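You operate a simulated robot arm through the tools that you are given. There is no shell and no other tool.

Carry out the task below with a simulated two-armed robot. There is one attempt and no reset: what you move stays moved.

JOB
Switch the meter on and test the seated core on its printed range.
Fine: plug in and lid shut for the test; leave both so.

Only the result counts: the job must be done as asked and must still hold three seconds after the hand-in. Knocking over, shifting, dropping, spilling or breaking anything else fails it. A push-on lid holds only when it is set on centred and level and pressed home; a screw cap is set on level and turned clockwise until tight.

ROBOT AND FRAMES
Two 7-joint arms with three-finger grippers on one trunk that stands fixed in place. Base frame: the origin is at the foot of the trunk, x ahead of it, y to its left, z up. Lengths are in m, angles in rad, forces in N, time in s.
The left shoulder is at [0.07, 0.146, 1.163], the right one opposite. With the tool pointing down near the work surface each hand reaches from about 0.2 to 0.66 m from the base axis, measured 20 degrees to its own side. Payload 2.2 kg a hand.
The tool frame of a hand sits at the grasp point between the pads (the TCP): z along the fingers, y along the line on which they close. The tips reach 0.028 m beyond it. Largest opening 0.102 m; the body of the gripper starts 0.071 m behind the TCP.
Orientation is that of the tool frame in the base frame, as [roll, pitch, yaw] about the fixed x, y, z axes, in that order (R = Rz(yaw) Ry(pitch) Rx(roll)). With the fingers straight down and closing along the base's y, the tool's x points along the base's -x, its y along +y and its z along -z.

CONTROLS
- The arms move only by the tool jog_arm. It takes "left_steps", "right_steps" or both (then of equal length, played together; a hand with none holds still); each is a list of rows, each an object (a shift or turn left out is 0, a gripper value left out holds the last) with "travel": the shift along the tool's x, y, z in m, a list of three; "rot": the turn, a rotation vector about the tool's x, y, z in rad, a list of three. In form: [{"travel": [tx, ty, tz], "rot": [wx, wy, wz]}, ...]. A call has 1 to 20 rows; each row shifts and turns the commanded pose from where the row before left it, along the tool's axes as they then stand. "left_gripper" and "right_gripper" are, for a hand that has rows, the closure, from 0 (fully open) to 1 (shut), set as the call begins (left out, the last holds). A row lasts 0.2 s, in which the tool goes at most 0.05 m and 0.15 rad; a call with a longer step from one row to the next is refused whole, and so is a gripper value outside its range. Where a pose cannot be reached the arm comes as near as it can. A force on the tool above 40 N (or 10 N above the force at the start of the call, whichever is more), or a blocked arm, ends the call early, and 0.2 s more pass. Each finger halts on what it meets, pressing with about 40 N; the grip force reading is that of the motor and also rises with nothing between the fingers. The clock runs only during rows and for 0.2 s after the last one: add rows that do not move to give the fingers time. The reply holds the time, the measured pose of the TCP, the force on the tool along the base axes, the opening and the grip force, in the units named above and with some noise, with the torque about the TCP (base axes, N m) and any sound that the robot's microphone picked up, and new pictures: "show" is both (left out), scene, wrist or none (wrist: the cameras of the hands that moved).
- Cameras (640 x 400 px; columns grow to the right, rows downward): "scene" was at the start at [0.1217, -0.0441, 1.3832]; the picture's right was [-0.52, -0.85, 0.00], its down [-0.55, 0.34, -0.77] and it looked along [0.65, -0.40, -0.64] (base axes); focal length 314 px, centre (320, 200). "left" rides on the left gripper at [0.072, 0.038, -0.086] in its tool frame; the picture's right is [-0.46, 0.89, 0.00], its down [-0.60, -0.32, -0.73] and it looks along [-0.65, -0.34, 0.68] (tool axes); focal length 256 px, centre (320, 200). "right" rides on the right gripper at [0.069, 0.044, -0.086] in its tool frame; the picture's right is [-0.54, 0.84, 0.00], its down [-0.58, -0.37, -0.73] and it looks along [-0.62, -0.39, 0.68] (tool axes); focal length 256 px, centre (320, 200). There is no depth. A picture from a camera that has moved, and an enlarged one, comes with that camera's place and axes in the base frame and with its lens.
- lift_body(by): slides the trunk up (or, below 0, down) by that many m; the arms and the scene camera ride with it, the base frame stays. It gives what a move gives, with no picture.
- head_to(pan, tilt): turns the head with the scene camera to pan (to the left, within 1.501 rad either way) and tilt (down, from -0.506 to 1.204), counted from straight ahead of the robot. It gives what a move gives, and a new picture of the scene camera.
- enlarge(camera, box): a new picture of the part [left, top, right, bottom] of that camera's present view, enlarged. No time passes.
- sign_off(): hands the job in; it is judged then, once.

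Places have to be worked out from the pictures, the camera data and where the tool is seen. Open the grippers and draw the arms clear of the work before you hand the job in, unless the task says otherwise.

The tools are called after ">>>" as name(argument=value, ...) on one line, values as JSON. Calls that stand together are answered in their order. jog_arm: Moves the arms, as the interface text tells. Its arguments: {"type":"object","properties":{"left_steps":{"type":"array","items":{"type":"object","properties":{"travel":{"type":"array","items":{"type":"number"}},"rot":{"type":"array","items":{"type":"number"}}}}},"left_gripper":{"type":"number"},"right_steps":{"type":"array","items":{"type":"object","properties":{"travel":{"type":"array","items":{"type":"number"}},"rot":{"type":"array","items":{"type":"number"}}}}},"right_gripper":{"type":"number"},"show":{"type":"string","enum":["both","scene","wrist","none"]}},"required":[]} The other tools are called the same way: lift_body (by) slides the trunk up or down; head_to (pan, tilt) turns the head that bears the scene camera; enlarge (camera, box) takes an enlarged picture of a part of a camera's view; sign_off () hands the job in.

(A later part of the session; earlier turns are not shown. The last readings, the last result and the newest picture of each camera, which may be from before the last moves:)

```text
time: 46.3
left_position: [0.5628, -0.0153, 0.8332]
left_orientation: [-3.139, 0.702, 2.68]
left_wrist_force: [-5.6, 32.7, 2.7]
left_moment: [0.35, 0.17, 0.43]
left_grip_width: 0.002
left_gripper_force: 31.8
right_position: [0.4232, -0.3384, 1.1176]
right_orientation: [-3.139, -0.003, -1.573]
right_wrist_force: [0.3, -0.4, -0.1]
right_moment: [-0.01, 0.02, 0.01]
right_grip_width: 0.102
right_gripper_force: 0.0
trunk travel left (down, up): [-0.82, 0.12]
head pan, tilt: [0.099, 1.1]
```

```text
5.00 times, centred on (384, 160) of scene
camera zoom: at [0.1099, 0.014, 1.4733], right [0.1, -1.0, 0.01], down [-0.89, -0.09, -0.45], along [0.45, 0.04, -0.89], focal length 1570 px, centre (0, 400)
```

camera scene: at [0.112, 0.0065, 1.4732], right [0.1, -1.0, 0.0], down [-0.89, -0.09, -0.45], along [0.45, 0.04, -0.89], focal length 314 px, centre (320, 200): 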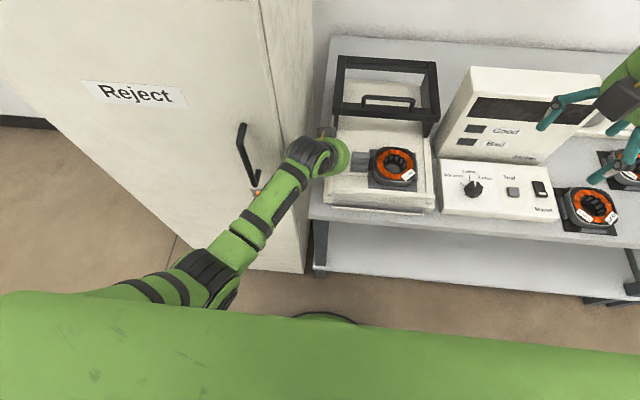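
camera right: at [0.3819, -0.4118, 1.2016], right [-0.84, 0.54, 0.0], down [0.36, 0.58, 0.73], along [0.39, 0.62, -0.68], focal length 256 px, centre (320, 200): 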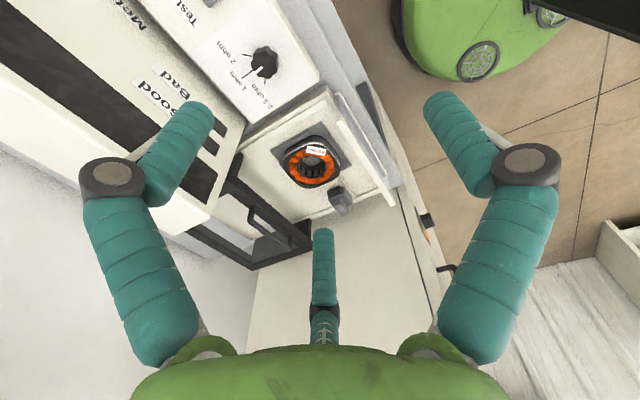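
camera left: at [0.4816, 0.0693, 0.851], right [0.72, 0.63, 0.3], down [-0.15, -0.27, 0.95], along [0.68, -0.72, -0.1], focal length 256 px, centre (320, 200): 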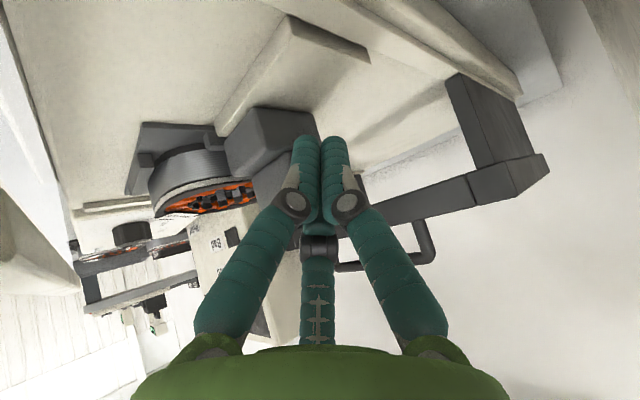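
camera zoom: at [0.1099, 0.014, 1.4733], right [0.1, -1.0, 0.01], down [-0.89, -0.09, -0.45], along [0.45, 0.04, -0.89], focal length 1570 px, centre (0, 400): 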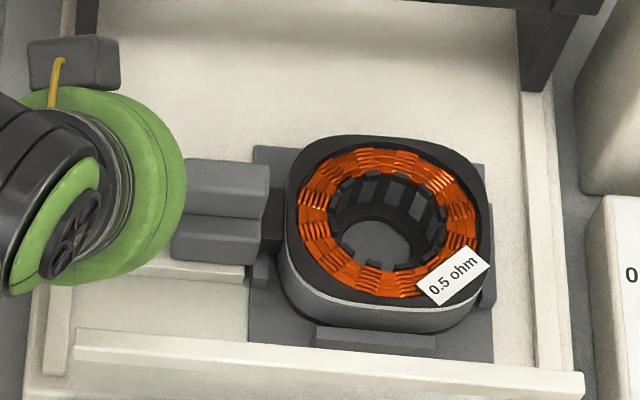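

The plug hit a hard stop (33 N with under 1 mm of movement), so it is in. I back the left hand off the plug toward +y and look at the lid from there.

>>> jog_arm(left_steps=[{"travel": [0.0034, 0.009, -0.0029]}, {"travel": [0.0034, 0.009, -0.0029]}, {"travel": [0.0034, 0.009, -0.0029]}, {}], show="both")

>>> enlarge(camera="left", box=[320, 60, 576, 220])

>>> enlarge(camera="scene", box=[310, 40, 470, 140])

>>> enlarge(camera="right", box=[160, 120, 400, 270])

```text
time: 47.3
left_position: [0.5629, -0.0034, 0.8367]
left_orientation: [-3.127, 0.706, 2.678]
left_wrist_force: [0.0, -22.5, 1.4]
left_moment: [0.42, 0.12, 1.88]
left_grip_width: 0.0021
left_gripper_force: 31.0
right_position: [0.425, -0.3476, 1.1144]
right_orientation: [-3.138, 0.006, -1.573]
right_wrist_force: [-0.3, 1.0, -0.7]
right_moment: [-0.02, 0.0, 0.02]
right_grip_width: 0.1021
right_gripper_force: 0.0
trunk travel left (down, up): [-0.82, 0.12]
head pan, tilt: [0.099, 1.1]
camera scene: at [0.1118, 0.0007, 1.4732], right [0.1, -1.0, 0.0], down [-0.89, -0.09, -0.45], along [0.45, 0.05, -0.89], focal length 314 px, centre (320, 200)
camera left: at [0.4811, 0.0815, 0.8533], right [0.72, 0.63, 0.29], down [-0.15, -0.27, 0.95], along [0.68, -0.73, -0.09], focal length 256 px, centre (320, 200)
```

scene: 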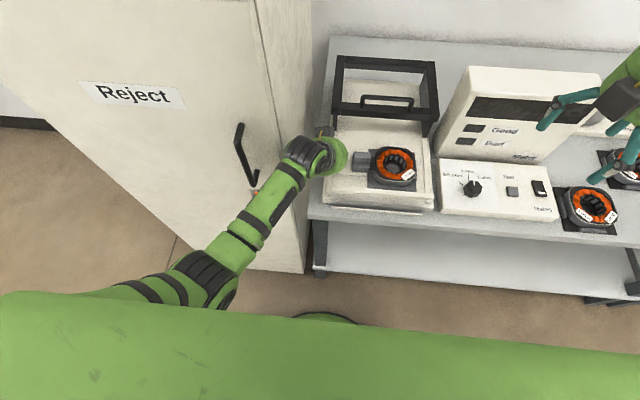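
left: 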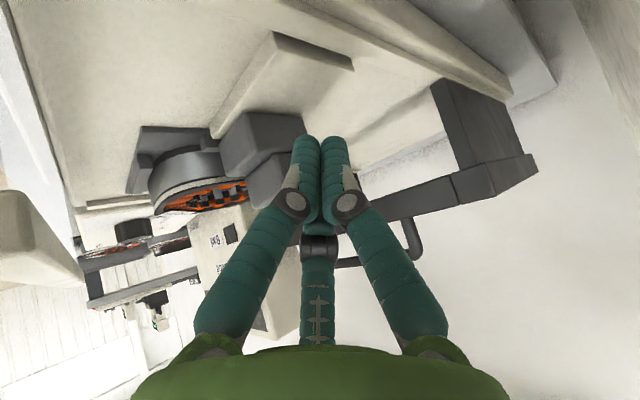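

```text
2.50 times, centred on (448, 140) of left
camera zoom: at [0.4811, 0.0815, 0.8533], right [0.72, 0.63, 0.29], down [-0.15, -0.27, 0.95], along [0.68, -0.73, -0.09], focal length 640 px, centre (0, 350)
```

zoom: 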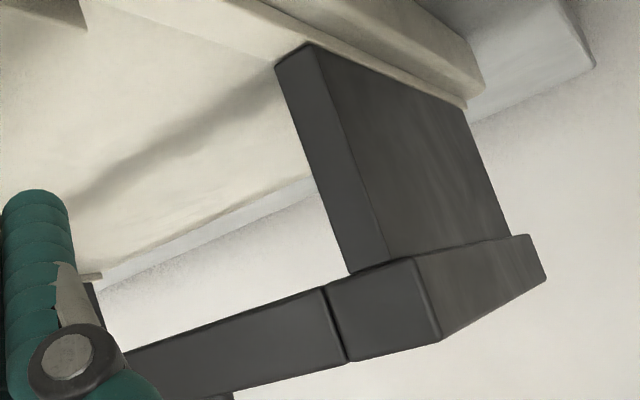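

```text
4.00 times, centred on (390, 90) of scene
camera zoom: at [0.1118, 0.0007, 1.4732], right [0.1, -1.0, 0.0], down [-0.89, -0.09, -0.45], along [0.45, 0.05, -0.89], focal length 1256 px, centre (40, 640)
```

zoom: 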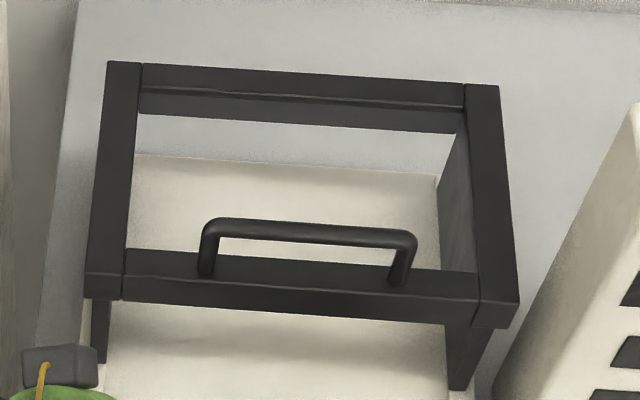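

```text
2.67 times, centred on (280, 195) of right
camera zoom: at [0.3816, -0.4159, 1.2001], right [-0.84, 0.54, 0.0], down [0.36, 0.57, 0.73], along [0.39, 0.62, -0.68], focal length 683 px, centre (427, 213)
```

zoom: 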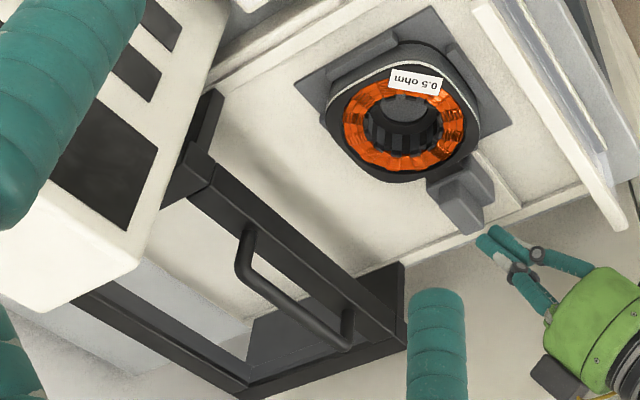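

The tool now reads -22 N in y: the left camera housing is touching the cabinet's side. I ease back toward -y by 8 mm right away and then lift straight up.

>>> jog_arm(left_steps=[{"travel": [-0.0027, -0.0072, 0.0023]}, {"travel": [-0.0194, 0, -0.0229]}, {"travel": [-0.0194, 0, -0.0229]}, {"travel": [-0.0194, 0, -0.0229]}, {}], show="both")

>>> enlarge(camera="right", box=[280, 140, 400, 215])

```text
time: 48.5
left_position: [0.564, -0.0026, 0.9225]
left_orientation: [-3.132, 0.705, 2.675]
left_wrist_force: [0.5, -2.4, -0.8]
left_moment: [0.0, -0.05, 0.04]
left_grip_width: 0.0024
left_gripper_force: 31.7
right_position: [0.4246, -0.3426, 1.1152]
right_orientation: [-3.139, 0.001, -1.571]
right_wrist_force: [0.7, -0.8, 0.2]
right_moment: [-0.01, -0.02, -0.01]
right_grip_width: 0.102
right_gripper_force: 0.0
trunk travel left (down, up): [-0.82, 0.12]
head pan, tilt: [0.099, 1.1]
camera scene: at [0.1122, 0.0061, 1.4732], right [0.1, -1.0, 0.0], down [-0.89, -0.09, -0.45], along [0.45, 0.05, -0.89], focal length 314 px, centre (320, 200)
camera left: at [0.4814, 0.0814, 0.9416], right [0.72, 0.63, 0.3], down [-0.15, -0.27, 0.95], along [0.68, -0.73, -0.1], focal length 256 px, centre (320, 200)
```

scene: 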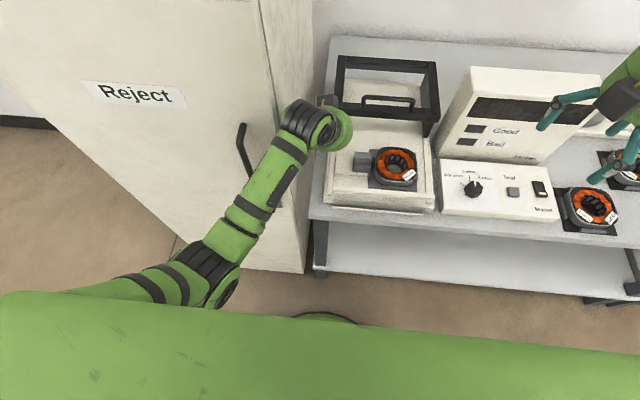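
left: 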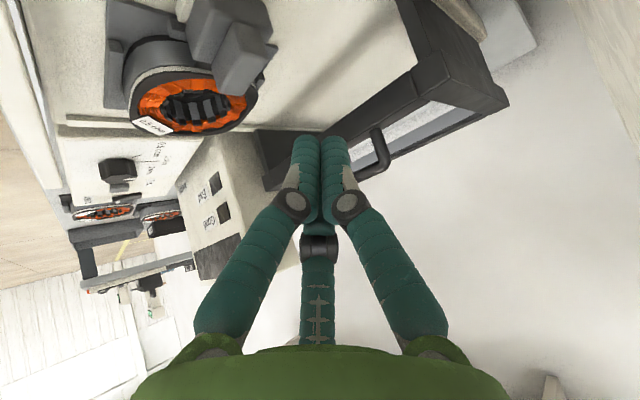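

```text
5.33 times, centred on (340, 178) of right
camera zoom: at [0.382, -0.4115, 1.2016], right [-0.84, 0.54, 0.0], down [0.36, 0.57, 0.73], along [0.39, 0.62, -0.68], focal length 1365 px, centre (213, 320)
```

zoom: 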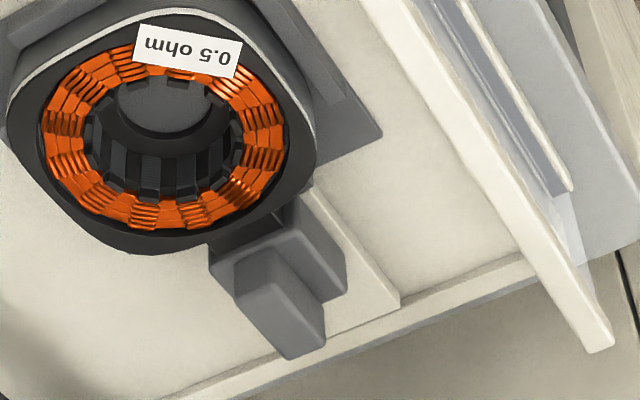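

The plug remains seated. Lid geometry now: top z≈0.87, front at x≈0.68, handle bar at x≈0.69, z≈0.90, y -0.04…-0.17. I retract the left hand straight back and up to its earlier parking spot so the right hand can take the handle.

>>> jog_arm(left_steps=[{"travel": [0.0255, -0.0168, -0.0218]}, {"travel": [0.0255, -0.0168, -0.0218]}, {"travel": [0.0255, -0.0168, -0.0218]}, {"travel": [0.0255, -0.0168, -0.0218]}, {"travel": [-0.0117, 0.0086, -0.0447]}, {"travel": [-0.0117, 0.0086, -0.0447]}, {"travel": [-0.0117, 0.0086, -0.0447]}, {"travel": [-0.0117, 0.0086, -0.0447]}, {"travel": [-0.0117, 0.0086, -0.0447]}, {"travel": [-0.0117, 0.0086, -0.0447]}, {}], show="scene")

```text
time: 50.9
left_position: [0.408, 0.0612, 1.1533]
left_orientation: [-3.131, 0.7, 2.677]
left_wrist_force: [0.1, -0.2, 0.1]
left_moment: [0.01, -0.02, 0.0]
left_grip_width: 0.0023
left_gripper_force: 31.3
left hand out of reach, approached as far as the arm can: row 7, 8, 9, 10
right_position: [0.4252, -0.3436, 1.1156]
right_orientation: [-3.141, 0.001, -1.573]
right_wrist_force: [0.9, 0.1, 0.1]
right_moment: [-0.01, 0.03, 0.03]
right_grip_width: 0.1021
right_gripper_force: 0.1
trunk travel left (down, up): [-0.82, 0.12]
head pan, tilt: [0.099, 1.1]
camera scene: at [0.1117, 0.0056, 1.4732], right [0.1, -1.0, 0.0], down [-0.89, -0.09, -0.45], along [0.45, 0.05, -0.89], focal length 314 px, centre (320, 200)
```

scene: 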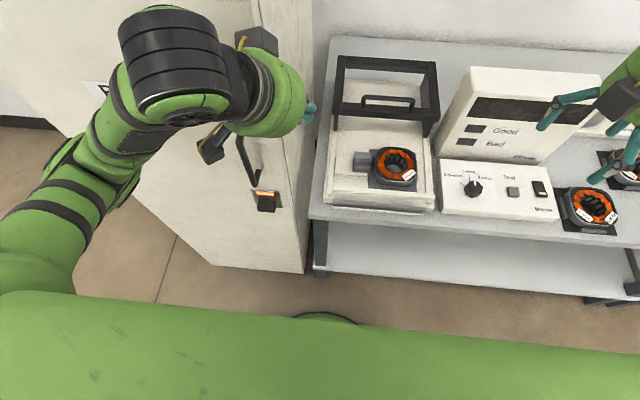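

Left hand is parked clear at (0.41, 0.06, 1.15). Next I bring the right hand in and tilt it forward (closing plane vertical) for gripping the handle bar.

>>> jog_arm(right_steps=[{"travel": [-0.03, 0.02, -0.01]}, {"travel": [-0.03, 0.02, -0.01]}, {"travel": [-0.03, 0.02, -0.01]}, {"rot": [0.144, 0, 0]}, {"rot": [0.144, 0, 0]}, {"rot": [0.144, 0, 0]}, {"rot": [0.144, 0, 0]}, {"rot": [0.144, 0, 0]}, {}], show="both")

```text
time: 52.9
left_position: [0.4088, 0.0603, 1.1525]
left_orientation: [-3.131, 0.703, 2.677]
left_wrist_force: [0.6, -0.2, 0.4]
left_moment: [0.0, 0.0, -0.02]
left_grip_width: 0.002
left_gripper_force: 31.7
right_position: [0.4362, -0.2685, 1.1625]
right_orientation: [-2.42, 0.001, -1.573]
right_wrist_force: [0.6, -0.7, 0.0]
right_moment: [-0.02, 0.0, -0.01]
right_grip_width: 0.1019
right_gripper_force: 0.2
right hand out of reach, approached as far as the arm can: row 6, 7, 8
trunk travel left (down, up): [-0.82, 0.12]
head pan, tilt: [0.099, 1.1]
camera scene: at [0.112, 0.0072, 1.4732], right [0.1, -1.0, 0.0], down [-0.89, -0.09, -0.45], along [0.45, 0.04, -0.89], focal length 314 px, centre (320, 200)
camera right: at [0.3468, -0.3359, 1.1992], right [-0.63, 0.54, -0.56], down [-0.21, 0.58, 0.79], along [0.74, 0.62, -0.25], focal length 256 px, centre (320, 200)
```

scene: 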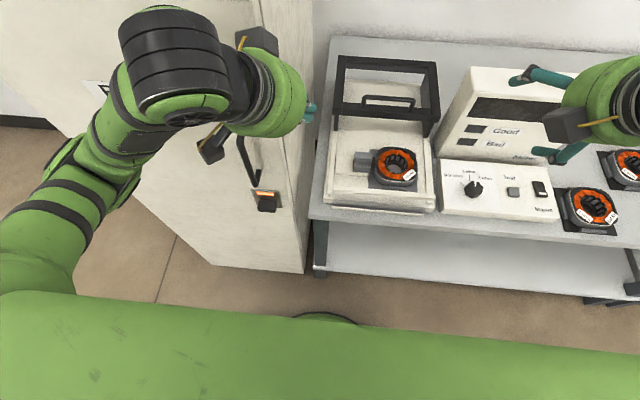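
right: 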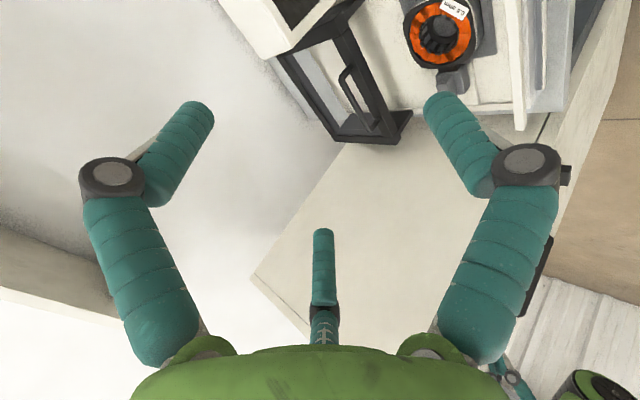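

Tilt reached. I lower the right hand in front of the fixture/meter boundary toward (0.45, -0.20, 1.00).

>>> jog_arm(right_steps=[{"travel": [-0.014, 0.019, 0.026]}, {"travel": [-0.014, 0.019, 0.026]}, {"travel": [-0.014, 0.019, 0.026]}, {"travel": [-0.014, 0.019, 0.026]}, {"travel": [-0.014, 0.019, 0.026]}, {}], show="both")

```text
time: 54.3
left_position: [0.4082, 0.0606, 1.1541]
left_orientation: [-3.132, 0.702, 2.676]
left_wrist_force: [0.5, -0.4, 0.3]
left_moment: [-0.03, 0.0, -0.01]
left_grip_width: 0.0024
left_gripper_force: 31.5
right_position: [0.4513, -0.1981, 1.0007]
right_orientation: [-2.419, 0.0, -1.574]
right_wrist_force: [-0.3, -0.2, -0.1]
right_moment: [-0.01, -0.01, -0.02]
right_grip_width: 0.1023
right_gripper_force: 0.1
trunk travel left (down, up): [-0.82, 0.12]
head pan, tilt: [0.099, 1.1]
camera scene: at [0.111, 0.0063, 1.4732], right [0.1, -1.0, 0.0], down [-0.89, -0.09, -0.45], along [0.45, 0.05, -0.89], focal length 314 px, centre (320, 200)
camera right: at [0.3624, -0.2651, 1.0375], right [-0.63, 0.54, -0.56], down [-0.21, 0.57, 0.79], along [0.74, 0.62, -0.25], focal length 256 px, centre (320, 200)
```

scene: 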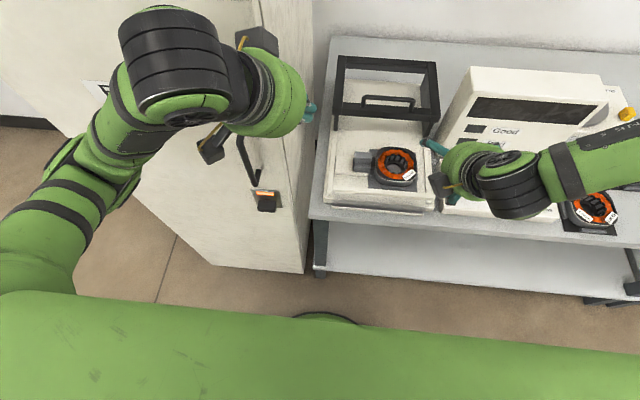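
right: 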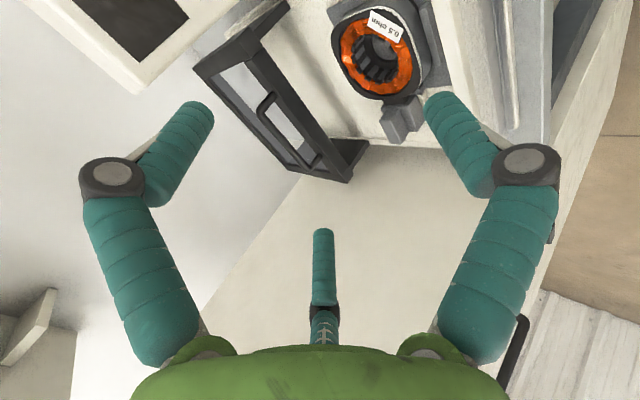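

Reached exactly. Now I advance to a pre-grasp point 10 cm behind the handle along the tool axis, with the gripper half-closed.

>>> jog_arm(right_steps=[{"travel": [-0.0138, -0.0194, 0.0219]}, {"travel": [-0.0138, -0.0194, 0.0219]}, {"travel": [-0.0138, -0.0194, 0.0219]}, {"travel": [-0.0138, -0.0194, 0.0219]}, {"travel": [-0.0138, -0.0194, 0.0219]}, {"travel": [-0.0138, -0.0194, 0.0219]}, {}], right_gripper=0.5, show="both")

```text
time: 55.9
left_position: [0.4085, 0.0616, 1.1531]
left_orientation: [-3.132, 0.702, 2.678]
left_wrist_force: [-0.3, -0.9, 0.0]
left_moment: [-0.02, 0.03, 0.02]
left_grip_width: 0.002
left_gripper_force: 31.1
right_position: [0.5918, -0.1784, 1.0431]
right_orientation: [-2.42, 0.0, -1.571]
right_wrist_force: [0.2, 0.1, -0.2]
right_moment: [-0.01, 0.02, 0.0]
right_grip_width: 0.051
right_gripper_force: 0.0
right hand out of reach, approached as far as the arm can: row 2, 3, 4, 5, 6
trunk travel left (down, up): [-0.82, 0.12]
head pan, tilt: [0.099, 1.1]
camera scene: at [0.1121, 0.0068, 1.4732], right [0.1, -1.0, 0.0], down [-0.89, -0.09, -0.45], along [0.45, 0.04, -0.89], focal length 314 px, centre (320, 200)
camera right: at [0.5021, -0.2475, 1.0784], right [-0.63, 0.54, -0.56], down [-0.21, 0.57, 0.79], along [0.74, 0.62, -0.25], focal length 256 px, centre (320, 200)
```

scene: 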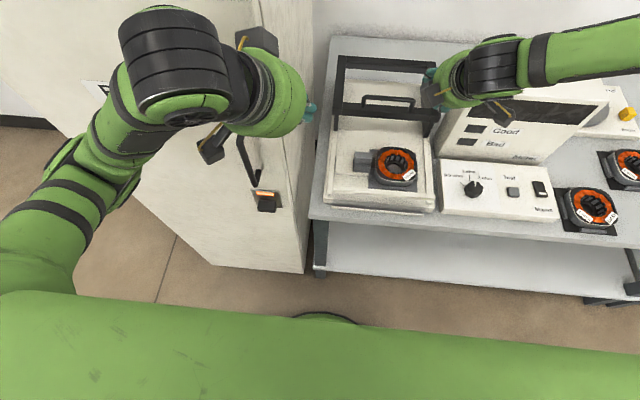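
right: 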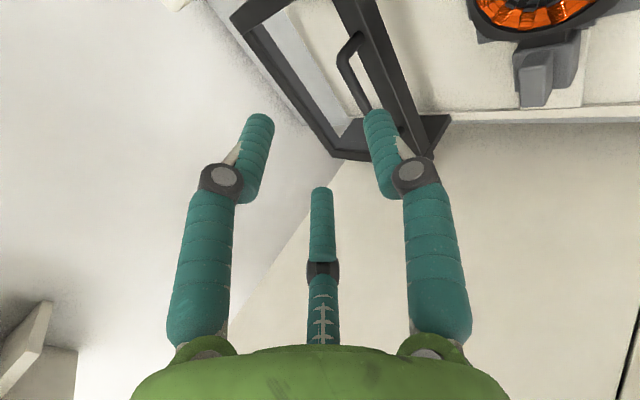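

It approximated the target; I nudge the remaining offset (0.034, 0.063, -0.065) in smaller steps.

>>> jog_arm(right_steps=[{"travel": [-0.0105, 0.0029, 0.0119]}, {"travel": [-0.0105, 0.0029, 0.0119]}, {"travel": [-0.0105, 0.0029, 0.0119]}, {"travel": [-0.0105, 0.0029, 0.0119]}, {"travel": [-0.0105, 0.0029, 0.0119]}, {"travel": [-0.0105, 0.0029, 0.0119]}, {}], show="scene")

```text
time: 57.5
left_position: [0.4071, 0.0602, 1.153]
left_orientation: [-3.132, 0.701, 2.677]
left_wrist_force: [0.7, 0.3, -0.3]
left_moment: [0.01, 0.02, 0.03]
left_grip_width: 0.0021
left_gripper_force: 31.7
right_position: [0.5877, -0.1787, 1.0398]
right_orientation: [-2.421, 0.002, -1.573]
right_wrist_force: [-0.1, 0.1, 0.8]
right_moment: [-0.01, -0.01, 0.0]
right_grip_width: 0.0508
right_gripper_force: 0.1
right hand out of reach, approached as far as the arm can: row 1, 2, 3, 4, 5, 6
trunk travel left (down, up): [-0.82, 0.12]
head pan, tilt: [0.099, 1.1]
camera scene: at [0.1121, 0.0066, 1.4732], right [0.1, -1.0, 0.0], down [-0.89, -0.09, -0.45], along [0.45, 0.04, -0.89], focal length 314 px, centre (320, 200)
```

scene: 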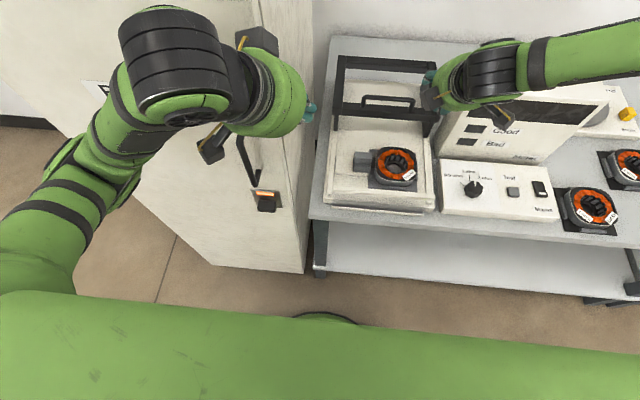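

This closing-plane orientation is at its limit, so I'll use the mirror of the left hand's successful posture instead (closing axis horizontal, tilted forward) and hook the handle from behind. First I retreat and un-tilt.

>>> jog_arm(right_steps=[{"travel": [0.008, 0.0174, -0.0312]}, {"travel": [0.008, 0.0174, -0.0312]}, {"travel": [0.008, 0.0174, -0.0312]}, {"travel": [0.008, 0.0174, -0.0312]}, {"travel": [0.008, 0.0174, -0.0312]}, {"rot": [-0.144, 0, 0]}, {"rot": [-0.144, 0, 0]}, {"rot": [-0.144, 0, 0]}, {"rot": [-0.144, 0, 0]}, {"rot": [-0.144, 0, 0]}, {"rot": [0, 0, 0.145]}, {"rot": [0, 0, 0.145]}, {"rot": [0, 0, 0.145]}, {"rot": [0, 0, 0.145]}, {"rot": [0, 0, 0.145]}, {"rot": [0, 0, 0.145]}, {"rot": [0, 0, 0.145]}, {"rot": [0, 0, 0.145]}, {"rot": [0, 0, 0.145]}, {}], show="scene")

```text
time: 61.7
left_position: [0.4078, 0.0609, 1.1529]
left_orientation: [-3.134, 0.701, 2.677]
left_wrist_force: [-0.2, -0.1, -0.7]
left_moment: [0.0, 0.02, 0.0]
left_grip_width: 0.002
left_gripper_force: 31.4
right_position: [0.4428, -0.2163, 1.0936]
right_orientation: [3.14, 0.002, -2.88]
right_wrist_force: [-0.1, -0.5, 0.0]
right_moment: [0.05, 0.01, -0.02]
right_grip_width: 0.0507
right_gripper_force: 0.0
right hand out of reach, approached as far as the arm can: row 5
trunk travel left (down, up): [-0.82, 0.12]
head pan, tilt: [0.099, 1.1]
camera scene: at [0.112, 0.0065, 1.4732], right [0.1, -1.0, 0.0], down [-0.89, -0.09, -0.45], along [0.45, 0.04, -0.89], focal length 314 px, centre (320, 200)
```

scene: 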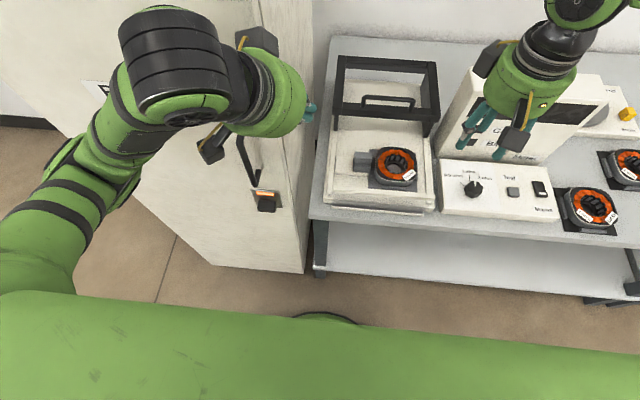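

Now at yaw -2.88 with the tool down. I tilt it forward 0.7 rad and then lower toward (0.45, -0.21, 0.98).

>>> jog_arm(right_steps=[{"rot": [0, -0.14, 0]}, {"rot": [0, -0.14, 0]}, {"rot": [0, -0.14, 0]}, {"rot": [0, -0.14, 0]}, {"rot": [0, -0.14, 0]}, {"travel": [0.018, 0, 0.022]}, {"travel": [0.018, 0, 0.022]}, {"travel": [0.018, 0, 0.022]}, {"travel": [0.018, 0, 0.022]}, {}], show="scene")

```text
time: 63.9
left_position: [0.4077, 0.0618, 1.1529]
left_orientation: [-3.133, 0.701, 2.678]
left_wrist_force: [0.0, 0.2, -0.8]
left_moment: [0.04, 0.01, 0.0]
left_grip_width: 0.0022
left_gripper_force: 31.8
right_position: [0.4463, -0.2138, 0.9793]
right_orientation: [3.14, 0.703, -2.878]
right_wrist_force: [-0.1, -0.2, 0.0]
right_moment: [0.01, -0.02, 0.0]
right_grip_width: 0.0511
right_gripper_force: 0.0
trunk travel left (down, up): [-0.82, 0.12]
head pan, tilt: [0.099, 1.1]
camera scene: at [0.1114, 0.0064, 1.4732], right [0.1, -1.0, 0.0], down [-0.89, -0.09, -0.45], along [0.45, 0.04, -0.89], focal length 314 px, centre (320, 200)
```

scene: 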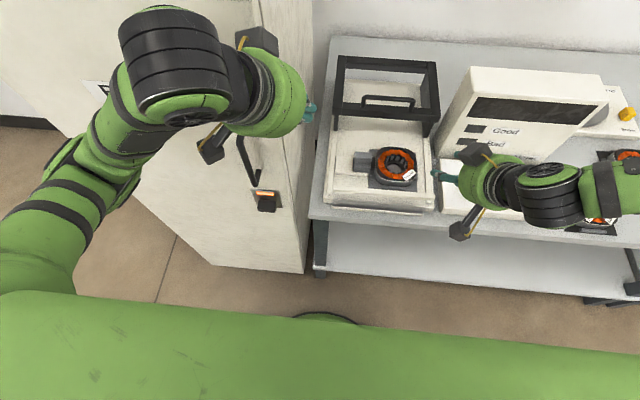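

Posture tracks well. I close the right fingers and move forward toward (0.60, -0.125, 0.99), above the fixture.

>>> jog_arm(right_steps=[{"travel": [-0.0276, 0.0092, 0.0205]}, {"travel": [-0.0276, 0.0092, 0.0205]}, {"travel": [-0.0276, 0.0092, 0.0205]}, {"travel": [-0.0276, 0.0092, 0.0205]}, {"travel": [-0.0276, 0.0092, 0.0205]}, {}], right_gripper=1, show="both")

```text
time: 65.3
left_position: [0.4093, 0.0612, 1.1526]
left_orientation: [-3.134, 0.701, 2.678]
left_wrist_force: [0.7, 0.1, -0.1]
left_moment: [0.01, -0.01, -0.01]
left_grip_width: 0.0021
left_gripper_force: 31.4
right_position: [0.5791, -0.1541, 1.0251]
right_orientation: [3.141, 0.7, -2.88]
right_wrist_force: [0.4, 0.9, 0.5]
right_moment: [-0.05, -0.02, 0.02]
right_grip_width: 0.0019
right_gripper_force: 31.3
right hand out of reach, approached as far as the arm can: row 3, 4, 5
trunk travel left (down, up): [-0.82, 0.12]
head pan, tilt: [0.099, 1.1]
camera scene: at [0.1118, 0.0064, 1.4732], right [0.1, -1.0, 0.0], down [-0.89, -0.09, -0.45], along [0.45, 0.04, -0.89], focal length 314 px, centre (320, 200)
camera right: at [0.4637, -0.1395, 1.0474], right [0.17, 0.92, 0.35], down [0.07, -0.36, 0.93], along [0.98, -0.14, -0.12], focal length 256 px, centre (320, 200)
```

scene: 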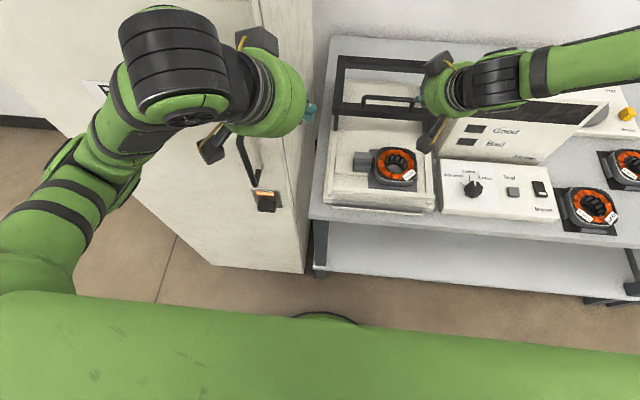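
right: 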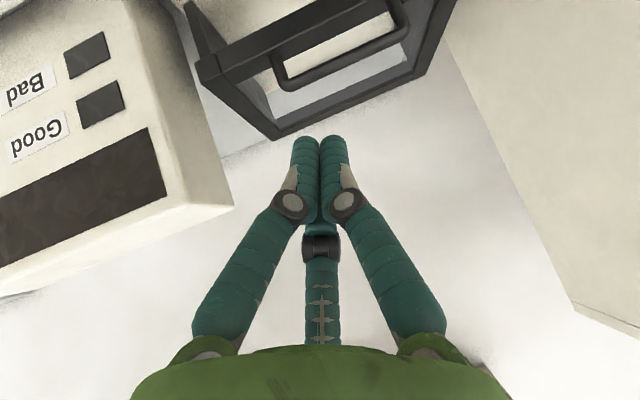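

Same elbow-out wall. The left arm dropped its elbow when it descended in front of the bench and then went forward low, so I repeat that mirrored: retreat to (0.40, -0.12, 1.05), square the yaw, then go forward-down.

>>> jog_arm(right_steps=[{"travel": [0.022, 0.0159, -0.0252]}, {"travel": [0.022, 0.0159, -0.0252]}, {"travel": [0.022, 0.0159, -0.0252]}, {"travel": [0.022, 0.0159, -0.0252]}, {"travel": [0.022, 0.0159, -0.0252]}, {"rot": [0.061, 0, 0.0727]}, {"rot": [0.061, 0, 0.0727]}, {}], show="scene")

```text
time: 67.1
left_position: [0.4078, 0.0614, 1.1532]
left_orientation: [-3.133, 0.702, 2.677]
left_wrist_force: [0.0, -0.6, -0.3]
left_moment: [-0.01, 0.02, -0.01]
left_grip_width: 0.0019
left_gripper_force: 31.7
right_position: [0.4173, -0.1239, 1.0472]
right_orientation: [3.138, 0.701, -3.071]
right_wrist_force: [0.6, 0.0, 0.6]
right_moment: [0.01, -0.01, 0.02]
right_grip_width: 0.0021
right_gripper_force: 31.8
right hand out of reach, approached as far as the arm can: row 5, 7
trunk travel left (down, up): [-0.82, 0.12]
head pan, tilt: [0.099, 1.1]
camera scene: at [0.1121, 0.0064, 1.4732], right [0.1, -1.0, 0.0], down [-0.89, -0.09, -0.45], along [0.45, 0.04, -0.89], focal length 314 px, centre (320, 200)
```

scene: 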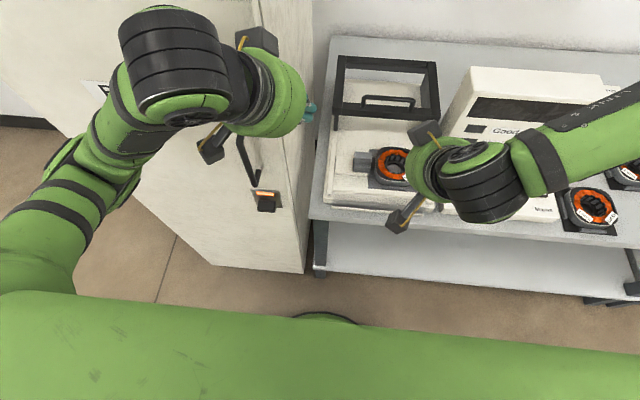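

The right elbow is still swung forward and outward. To drop it, I'll pull the hand back to the right and pitch the fingers up past horizontal in free space, which forces the elbow underneath.

>>> jog_arm(right_steps=[{"travel": [0.01, -0.025, -0.01]}, {"travel": [0.01, -0.025, -0.01]}, {"travel": [0.01, -0.025, -0.01]}, {"travel": [0.01, -0.025, -0.01]}, {"rot": [0, -0.14, 0]}, {"rot": [0, -0.14, 0]}, {"rot": [0, -0.14, 0]}, {"rot": [0, -0.14, 0]}, {"rot": [0, -0.14, 0]}, {"rot": [0, -0.14, 0]}, {"rot": [0, -0.14, 0]}, {"rot": [0, -0.14, 0]}, {}], show="scene")

```text
time: 69.9
left_position: [0.4103, 0.0614, 1.1538]
left_orientation: [-3.131, 0.703, 2.676]
left_wrist_force: [0.4, -0.2, 0.7]
left_moment: [-0.02, 0.01, 0.01]
left_grip_width: 0.0019
left_gripper_force: 31.0
right_position: [0.4658, -0.2737, 1.1501]
right_orientation: [0.003, 1.322, 0.078]
right_wrist_force: [0.7, 0.1, -0.3]
right_moment: [0.01, -0.01, 0.01]
right_grip_width: 0.0021
right_gripper_force: 31.7
right hand out of reach, approached as far as the arm can: row 1, 2, 3, 4, 5, 6, 7, 8, 9, 10, 11, 12
trunk travel left (down, up): [-0.82, 0.12]
head pan, tilt: [0.099, 1.1]
camera scene: at [0.1127, 0.0077, 1.4731], right [0.1, -1.0, 0.0], down [-0.89, -0.09, -0.45], along [0.45, 0.04, -0.89], focal length 314 px, centre (320, 200)
```

scene: 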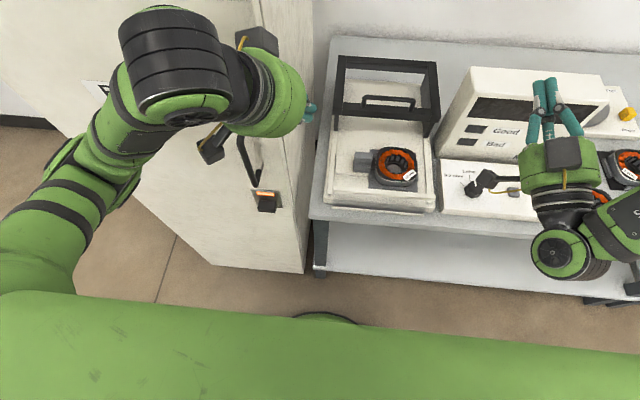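

Fingers are up, yet the forearm still comes from the right. I now yaw the hand clockwise (fingers pointing forward-right), which should bring the elbow inward and back.

>>> jog_arm(right_steps=[{"rot": [0.138, 0, -0.035]}, {"rot": [0.138, 0, -0.035]}, {"rot": [0.138, 0, -0.035]}, {"rot": [0.138, 0, -0.035]}, {"rot": [0.138, 0, -0.035]}, {"rot": [0.138, 0, -0.035]}, {"rot": [0.138, 0, -0.035]}, {}], show="scene")

```text
time: 71.7
left_position: [0.4081, 0.0612, 1.1534]
left_orientation: [-3.133, 0.702, 2.678]
left_wrist_force: [0.3, 0.8, 0.1]
left_moment: [-0.02, 0.02, 0.0]
left_grip_width: 0.0021
left_gripper_force: 31.7
right_position: [0.558, -0.3973, 1.2316]
right_orientation: [0.013, 1.321, -0.911]
right_wrist_force: [-0.8, 0.3, 0.2]
right_moment: [0.0, -0.03, 0.02]
right_grip_width: 0.002
right_gripper_force: 31.4
right hand out of reach, approached as far as the arm can: row 1, 2, 3, 4, 5, 6, 7
trunk travel left (down, up): [-0.82, 0.12]
head pan, tilt: [0.099, 1.1]
camera scene: at [0.1111, 0.0062, 1.4732], right [0.1, -1.0, 0.0], down [-0.89, -0.09, -0.45], along [0.45, 0.05, -0.89], focal length 314 px, centre (320, 200)
```

scene: 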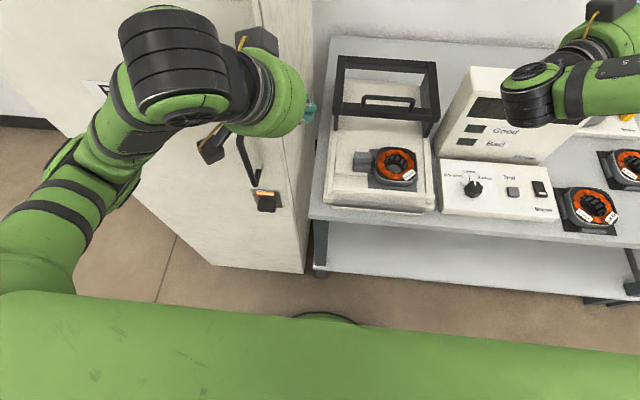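

The elbow is held by an upper-arm axial limit, so I need the forearm to point upward to unwind it. I turn the hand forward again while raising it high.

>>> jog_arm(right_steps=[{"travel": [-0.0388, 0, 0.0099], "rot": [-0.138, 0, 0.035]}, {"travel": [-0.0388, 0, 0.0099], "rot": [-0.138, 0, 0.035]}, {"travel": [-0.0388, 0, 0.0099], "rot": [-0.138, 0, 0.035]}, {"travel": [-0.0388, 0, 0.0099], "rot": [-0.138, 0, 0.035]}, {"travel": [-0.0388, 0, 0.0099], "rot": [-0.138, 0, 0.035]}, {"travel": [-0.0388, 0, 0.0099], "rot": [-0.138, 0, 0.035]}, {"travel": [-0.0388, 0, 0.0099], "rot": [-0.138, 0, 0.035]}, {}], show="both")

>>> head_to(pan=-0.7, tilt=0.7)

```text
time: 73.5
left_position: [0.4078, 0.0612, 1.153]
left_orientation: [-3.134, 0.703, 2.678]
left_wrist_force: [0.3, 0.5, -1.6]
left_moment: [-0.01, -0.05, 0.01]
left_grip_width: 0.0022
left_gripper_force: 31.1
right_position: [0.5594, -0.397, 1.5144]
right_orientation: [0.007, 1.32, 0.082]
right_wrist_force: [0.1, -0.6, -1.4]
right_moment: [0.0, -0.02, 0.0]
right_grip_width: 0.0022
right_gripper_force: 31.4
trunk travel left (down, up): [-0.82, 0.12]
head pan, tilt: [0.099, 1.1]
camera scene: at [0.1122, 0.0065, 1.4731], right [0.1, -1.0, 0.0], down [-0.89, -0.09, -0.45], along [0.45, 0.04, -0.89], focal length 314 px, centre (320, 200)
camera right: at [0.4905, -0.3591, 1.4264], right [-0.2, 0.83, 0.52], down [-0.82, -0.43, 0.38], along [0.54, -0.35, 0.77], focal length 256 px, centre (320, 200)
```

scene: 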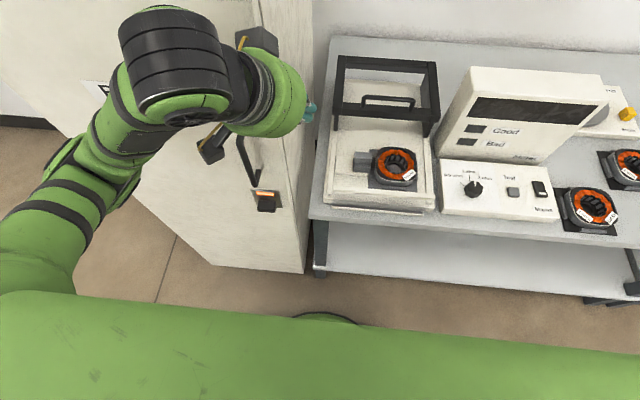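
right: 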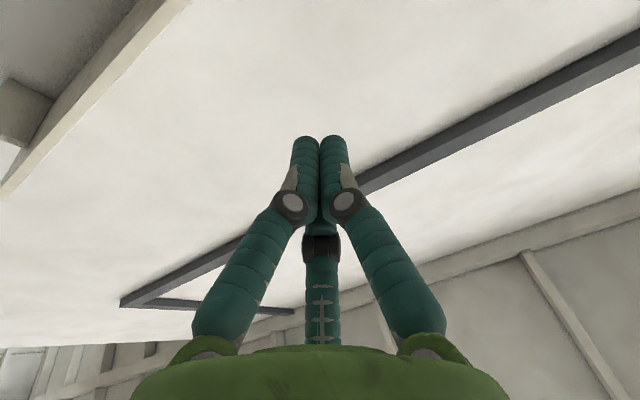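

```text
time: 74.7
left_position: [0.408, 0.0599, 1.1529]
left_orientation: [-3.132, 0.701, 2.678]
left_wrist_force: [0.1, 0.7, 0.2]
left_moment: [-0.01, 0.02, 0.0]
left_grip_width: 0.0021
left_gripper_force: 31.7
right_position: [0.5604, -0.3966, 1.5135]
right_orientation: [0.008, 1.323, 0.081]
right_wrist_force: [-0.9, 0.2, -0.9]
right_moment: [0.02, 0.01, 0.01]
right_grip_width: 0.0022
right_gripper_force: 30.7
trunk travel left (down, up): [-0.82, 0.12]
head pan, tilt: [-0.7, 0.7]
camera scene: at [0.1142, -0.0543, 1.5031], right [-0.64, -0.77, 0.0], down [-0.49, 0.41, -0.76], along [0.59, -0.49, -0.64], focal length 314 px, centre (320, 200)
```

scene: 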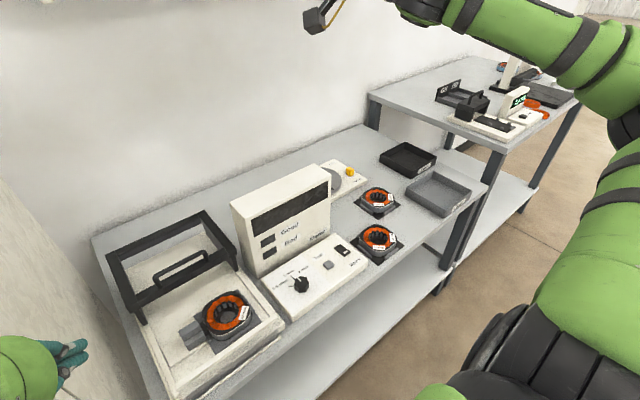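

The pose is now reached exactly with the arm raised. I bring the hand inward at this height, toward (0.42, -0.18, 1.48).

>>> jog_arm(right_steps=[{"travel": [0, 0.038, -0.021]}, {"travel": [0, 0.038, -0.021]}, {"travel": [0, 0.038, -0.021]}, {"travel": [0, 0.038, -0.021]}, {"travel": [0, 0.038, -0.021]}, {"travel": [0, 0.038, -0.021]}, {}], show="scene")

```text
time: 76.3
left_position: [0.4085, 0.0595, 1.1525]
left_orientation: [-3.132, 0.703, 2.676]
left_wrist_force: [0.9, -0.7, 0.6]
left_moment: [0.04, -0.03, 0.02]
left_grip_width: 0.0021
left_gripper_force: 31.2
right_position: [0.4411, -0.1799, 1.5017]
right_orientation: [0.013, 1.321, 0.086]
right_wrist_force: [0.7, 0.0, -0.3]
right_moment: [0.01, 0.03, 0.02]
right_grip_width: 0.002
right_gripper_force: 31.5
right hand out of reach, approached as far as the arm can: row 5, 6
trunk travel left (down, up): [-0.82, 0.12]
head pan, tilt: [-0.7, 0.7]
camera scene: at [0.1141, -0.0558, 1.5031], right [-0.64, -0.76, 0.0], down [-0.49, 0.42, -0.76], along [0.58, -0.49, -0.64], focal length 314 px, centre (320, 200)
```

scene: 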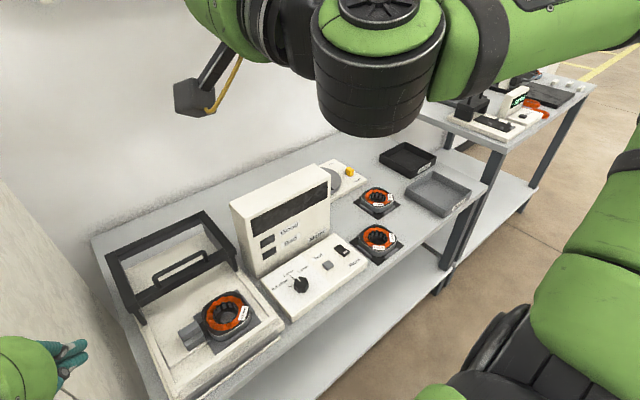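

The forearm is still outside. I'll bring the hand back out to the right and down low in front of the bench, so the arm can unwind below shoulder height as the left one did.

>>> jog_arm(right_steps=[{"travel": [0.0307, -0.024, -0.0145]}, {"travel": [0.0307, -0.024, -0.0145]}, {"travel": [0.0307, -0.024, -0.0145]}, {"travel": [0.0307, -0.024, -0.0145]}, {"travel": [0.0307, -0.024, -0.0145]}, {"travel": [0.0307, -0.024, -0.0145]}, {"travel": [0.0307, -0.024, -0.0145]}, {"travel": [0.0307, -0.024, -0.0145]}, {"travel": [0.0307, -0.024, -0.0145]}, {"rot": [0, 0.14, 0]}, {"rot": [0, 0.14, 0]}, {"rot": [0, 0.14, 0]}, {"rot": [0, 0.14, 0]}, {}], show="scene")

```text
time: 79.3
left_position: [0.4078, 0.0609, 1.1532]
left_orientation: [-3.133, 0.702, 2.677]
left_wrist_force: [-0.7, -0.4, 0.3]
left_moment: [0.0, -0.01, 0.03]
left_grip_width: 0.002
left_gripper_force: 31.2
right_position: [0.4579, -0.4083, 1.2403]
right_orientation: [3.135, 1.259, -3.073]
right_wrist_force: [-0.9, -0.7, -0.7]
right_moment: [0.01, -0.02, -0.01]
right_grip_width: 0.002
right_gripper_force: 31.6
right hand out of reach, approached as far as the arm can: row 1, 2, 3, 4
trunk travel left (down, up): [-0.82, 0.12]
head pan, tilt: [-0.7, 0.7]
camera scene: at [0.1139, -0.0546, 1.5032], right [-0.64, -0.76, 0.0], down [-0.49, 0.42, -0.77], along [0.58, -0.49, -0.64], focal length 314 px, centre (320, 200)
```

scene: 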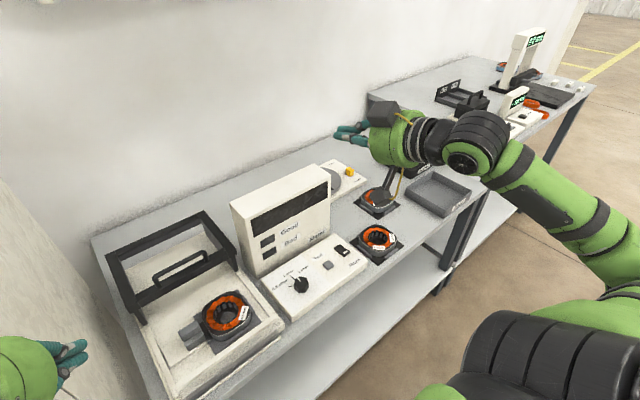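

The elbow is now lower and closer to the body. I keep lowering the hand in front of the bench and bring the tilt back toward 0.7 rad.

>>> jog_arm(right_steps=[{"travel": [0.042, 0.0083, 0.0048]}, {"travel": [0.042, 0.0083, 0.0048]}, {"travel": [0.042, 0.0083, 0.0048]}, {"travel": [0.042, 0.0083, 0.0048]}, {"travel": [0.042, 0.0083, 0.0048]}, {"rot": [0, 0.14, 0]}, {"rot": [0, 0.14, 0]}, {"rot": [0, 0.14, 0]}, {"rot": [0, 0.14, 0]}, {}], show="scene")

```text
time: 81.5
left_position: [0.4072, 0.0597, 1.153]
left_orientation: [-3.133, 0.702, 2.677]
left_wrist_force: [-0.2, 0.4, -0.1]
left_moment: [0.0, -0.03, 0.01]
left_grip_width: 0.0018
left_gripper_force: 31.1
right_position: [0.4137, -0.3699, 1.0341]
right_orientation: [3.14, 0.699, -3.069]
right_wrist_force: [-0.4, 0.4, -0.1]
right_moment: [0.0, 0.0, -0.03]
right_grip_width: 0.0022
right_gripper_force: 31.4
trunk travel left (down, up): [-0.82, 0.12]
head pan, tilt: [-0.7, 0.7]
camera scene: at [0.1134, -0.0544, 1.5032], right [-0.64, -0.76, 0.0], down [-0.49, 0.41, -0.77], along [0.59, -0.49, -0.64], focal length 314 px, centre (320, 200)
```

scene: 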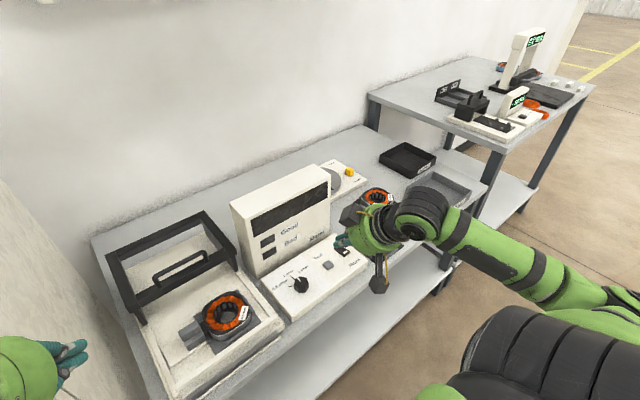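

Tracking is exact. Now I sweep inward low in front of the bench, toward (0.41, -0.12, 0.95).

>>> jog_arm(right_steps=[{"travel": [0.0054, 0.0356, 0.0104]}, {"travel": [0.0054, 0.0356, 0.0104]}, {"travel": [0.0054, 0.0356, 0.0104]}, {"travel": [0.0054, 0.0356, 0.0104]}, {"travel": [0.0054, 0.0356, 0.0104]}, {"travel": [0.0054, 0.0356, 0.0104]}, {"travel": [0.0054, 0.0356, 0.0104]}, {}], show="scene")

```text
time: 83.3
left_position: [0.4084, 0.0601, 1.1523]
left_orientation: [-3.133, 0.701, 2.676]
left_wrist_force: [-0.2, 1.1, -0.8]
left_moment: [0.01, 0.0, 0.01]
left_grip_width: 0.002
left_gripper_force: 31.4
right_position: [0.4105, -0.1207, 0.9538]
right_orientation: [3.139, 0.704, -3.069]
right_wrist_force: [-0.3, -0.2, -0.5]
right_moment: [0.01, 0.01, 0.03]
right_grip_width: 0.0021
right_gripper_force: 31.4
trunk travel left (down, up): [-0.82, 0.12]
head pan, tilt: [-0.7, 0.7]
camera scene: at [0.1141, -0.0556, 1.5031], right [-0.64, -0.76, 0.0], down [-0.49, 0.42, -0.76], along [0.58, -0.49, -0.64], focal length 314 px, centre (320, 200)
```

scene: 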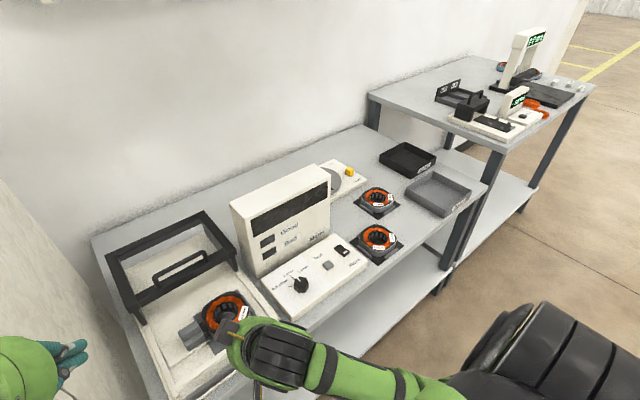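

Now the arm is in a good, elbow-low posture. I advance forward over the fixture to about (0.60, -0.11, 0.97).

>>> jog_arm(right_steps=[{"travel": [-0.031, 0, 0.0222]}, {"travel": [-0.031, 0, 0.0222]}, {"travel": [-0.031, 0, 0.0222]}, {"travel": [-0.031, 0, 0.0222]}, {"travel": [-0.031, 0, 0.0222]}, {}], show="both")

```text
time: 84.7
left_position: [0.4072, 0.0606, 1.1543]
left_orientation: [-3.132, 0.701, 2.677]
left_wrist_force: [-0.3, -0.1, 1.0]
left_moment: [0.01, -0.01, 0.02]
left_grip_width: 0.0021
left_gripper_force: 31.7
right_position: [0.602, -0.1069, 0.9697]
right_orientation: [3.138, 0.701, -3.069]
right_wrist_force: [-0.7, 0.4, 0.4]
right_moment: [-0.01, -0.02, 0.02]
right_grip_width: 0.002
right_gripper_force: 31.4
trunk travel left (down, up): [-0.82, 0.12]
head pan, tilt: [-0.7, 0.7]
camera scene: at [0.1132, -0.0547, 1.5032], right [-0.64, -0.76, 0.0], down [-0.49, 0.42, -0.77], along [0.59, -0.49, -0.64], focal length 314 px, centre (320, 200)
camera right: at [0.4906, -0.0705, 0.9912], right [0.34, 0.87, 0.35], down [0.0, -0.37, 0.93], along [0.94, -0.32, -0.12], focal length 256 px, centre (320, 200)
```

scene: 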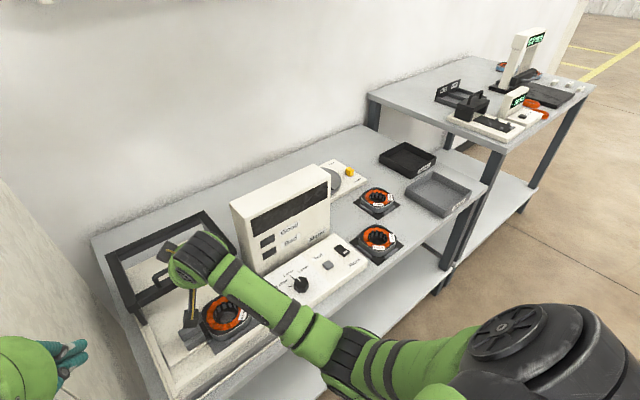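
right: 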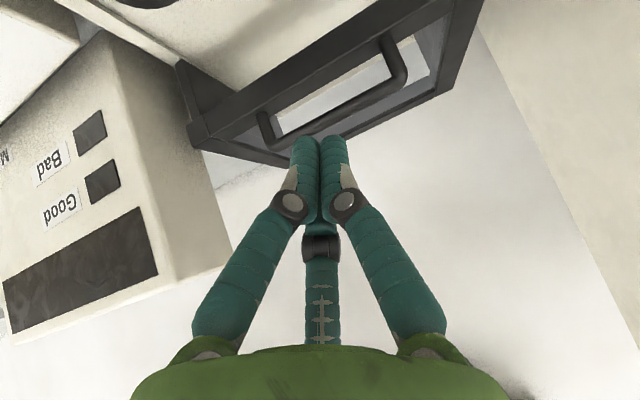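

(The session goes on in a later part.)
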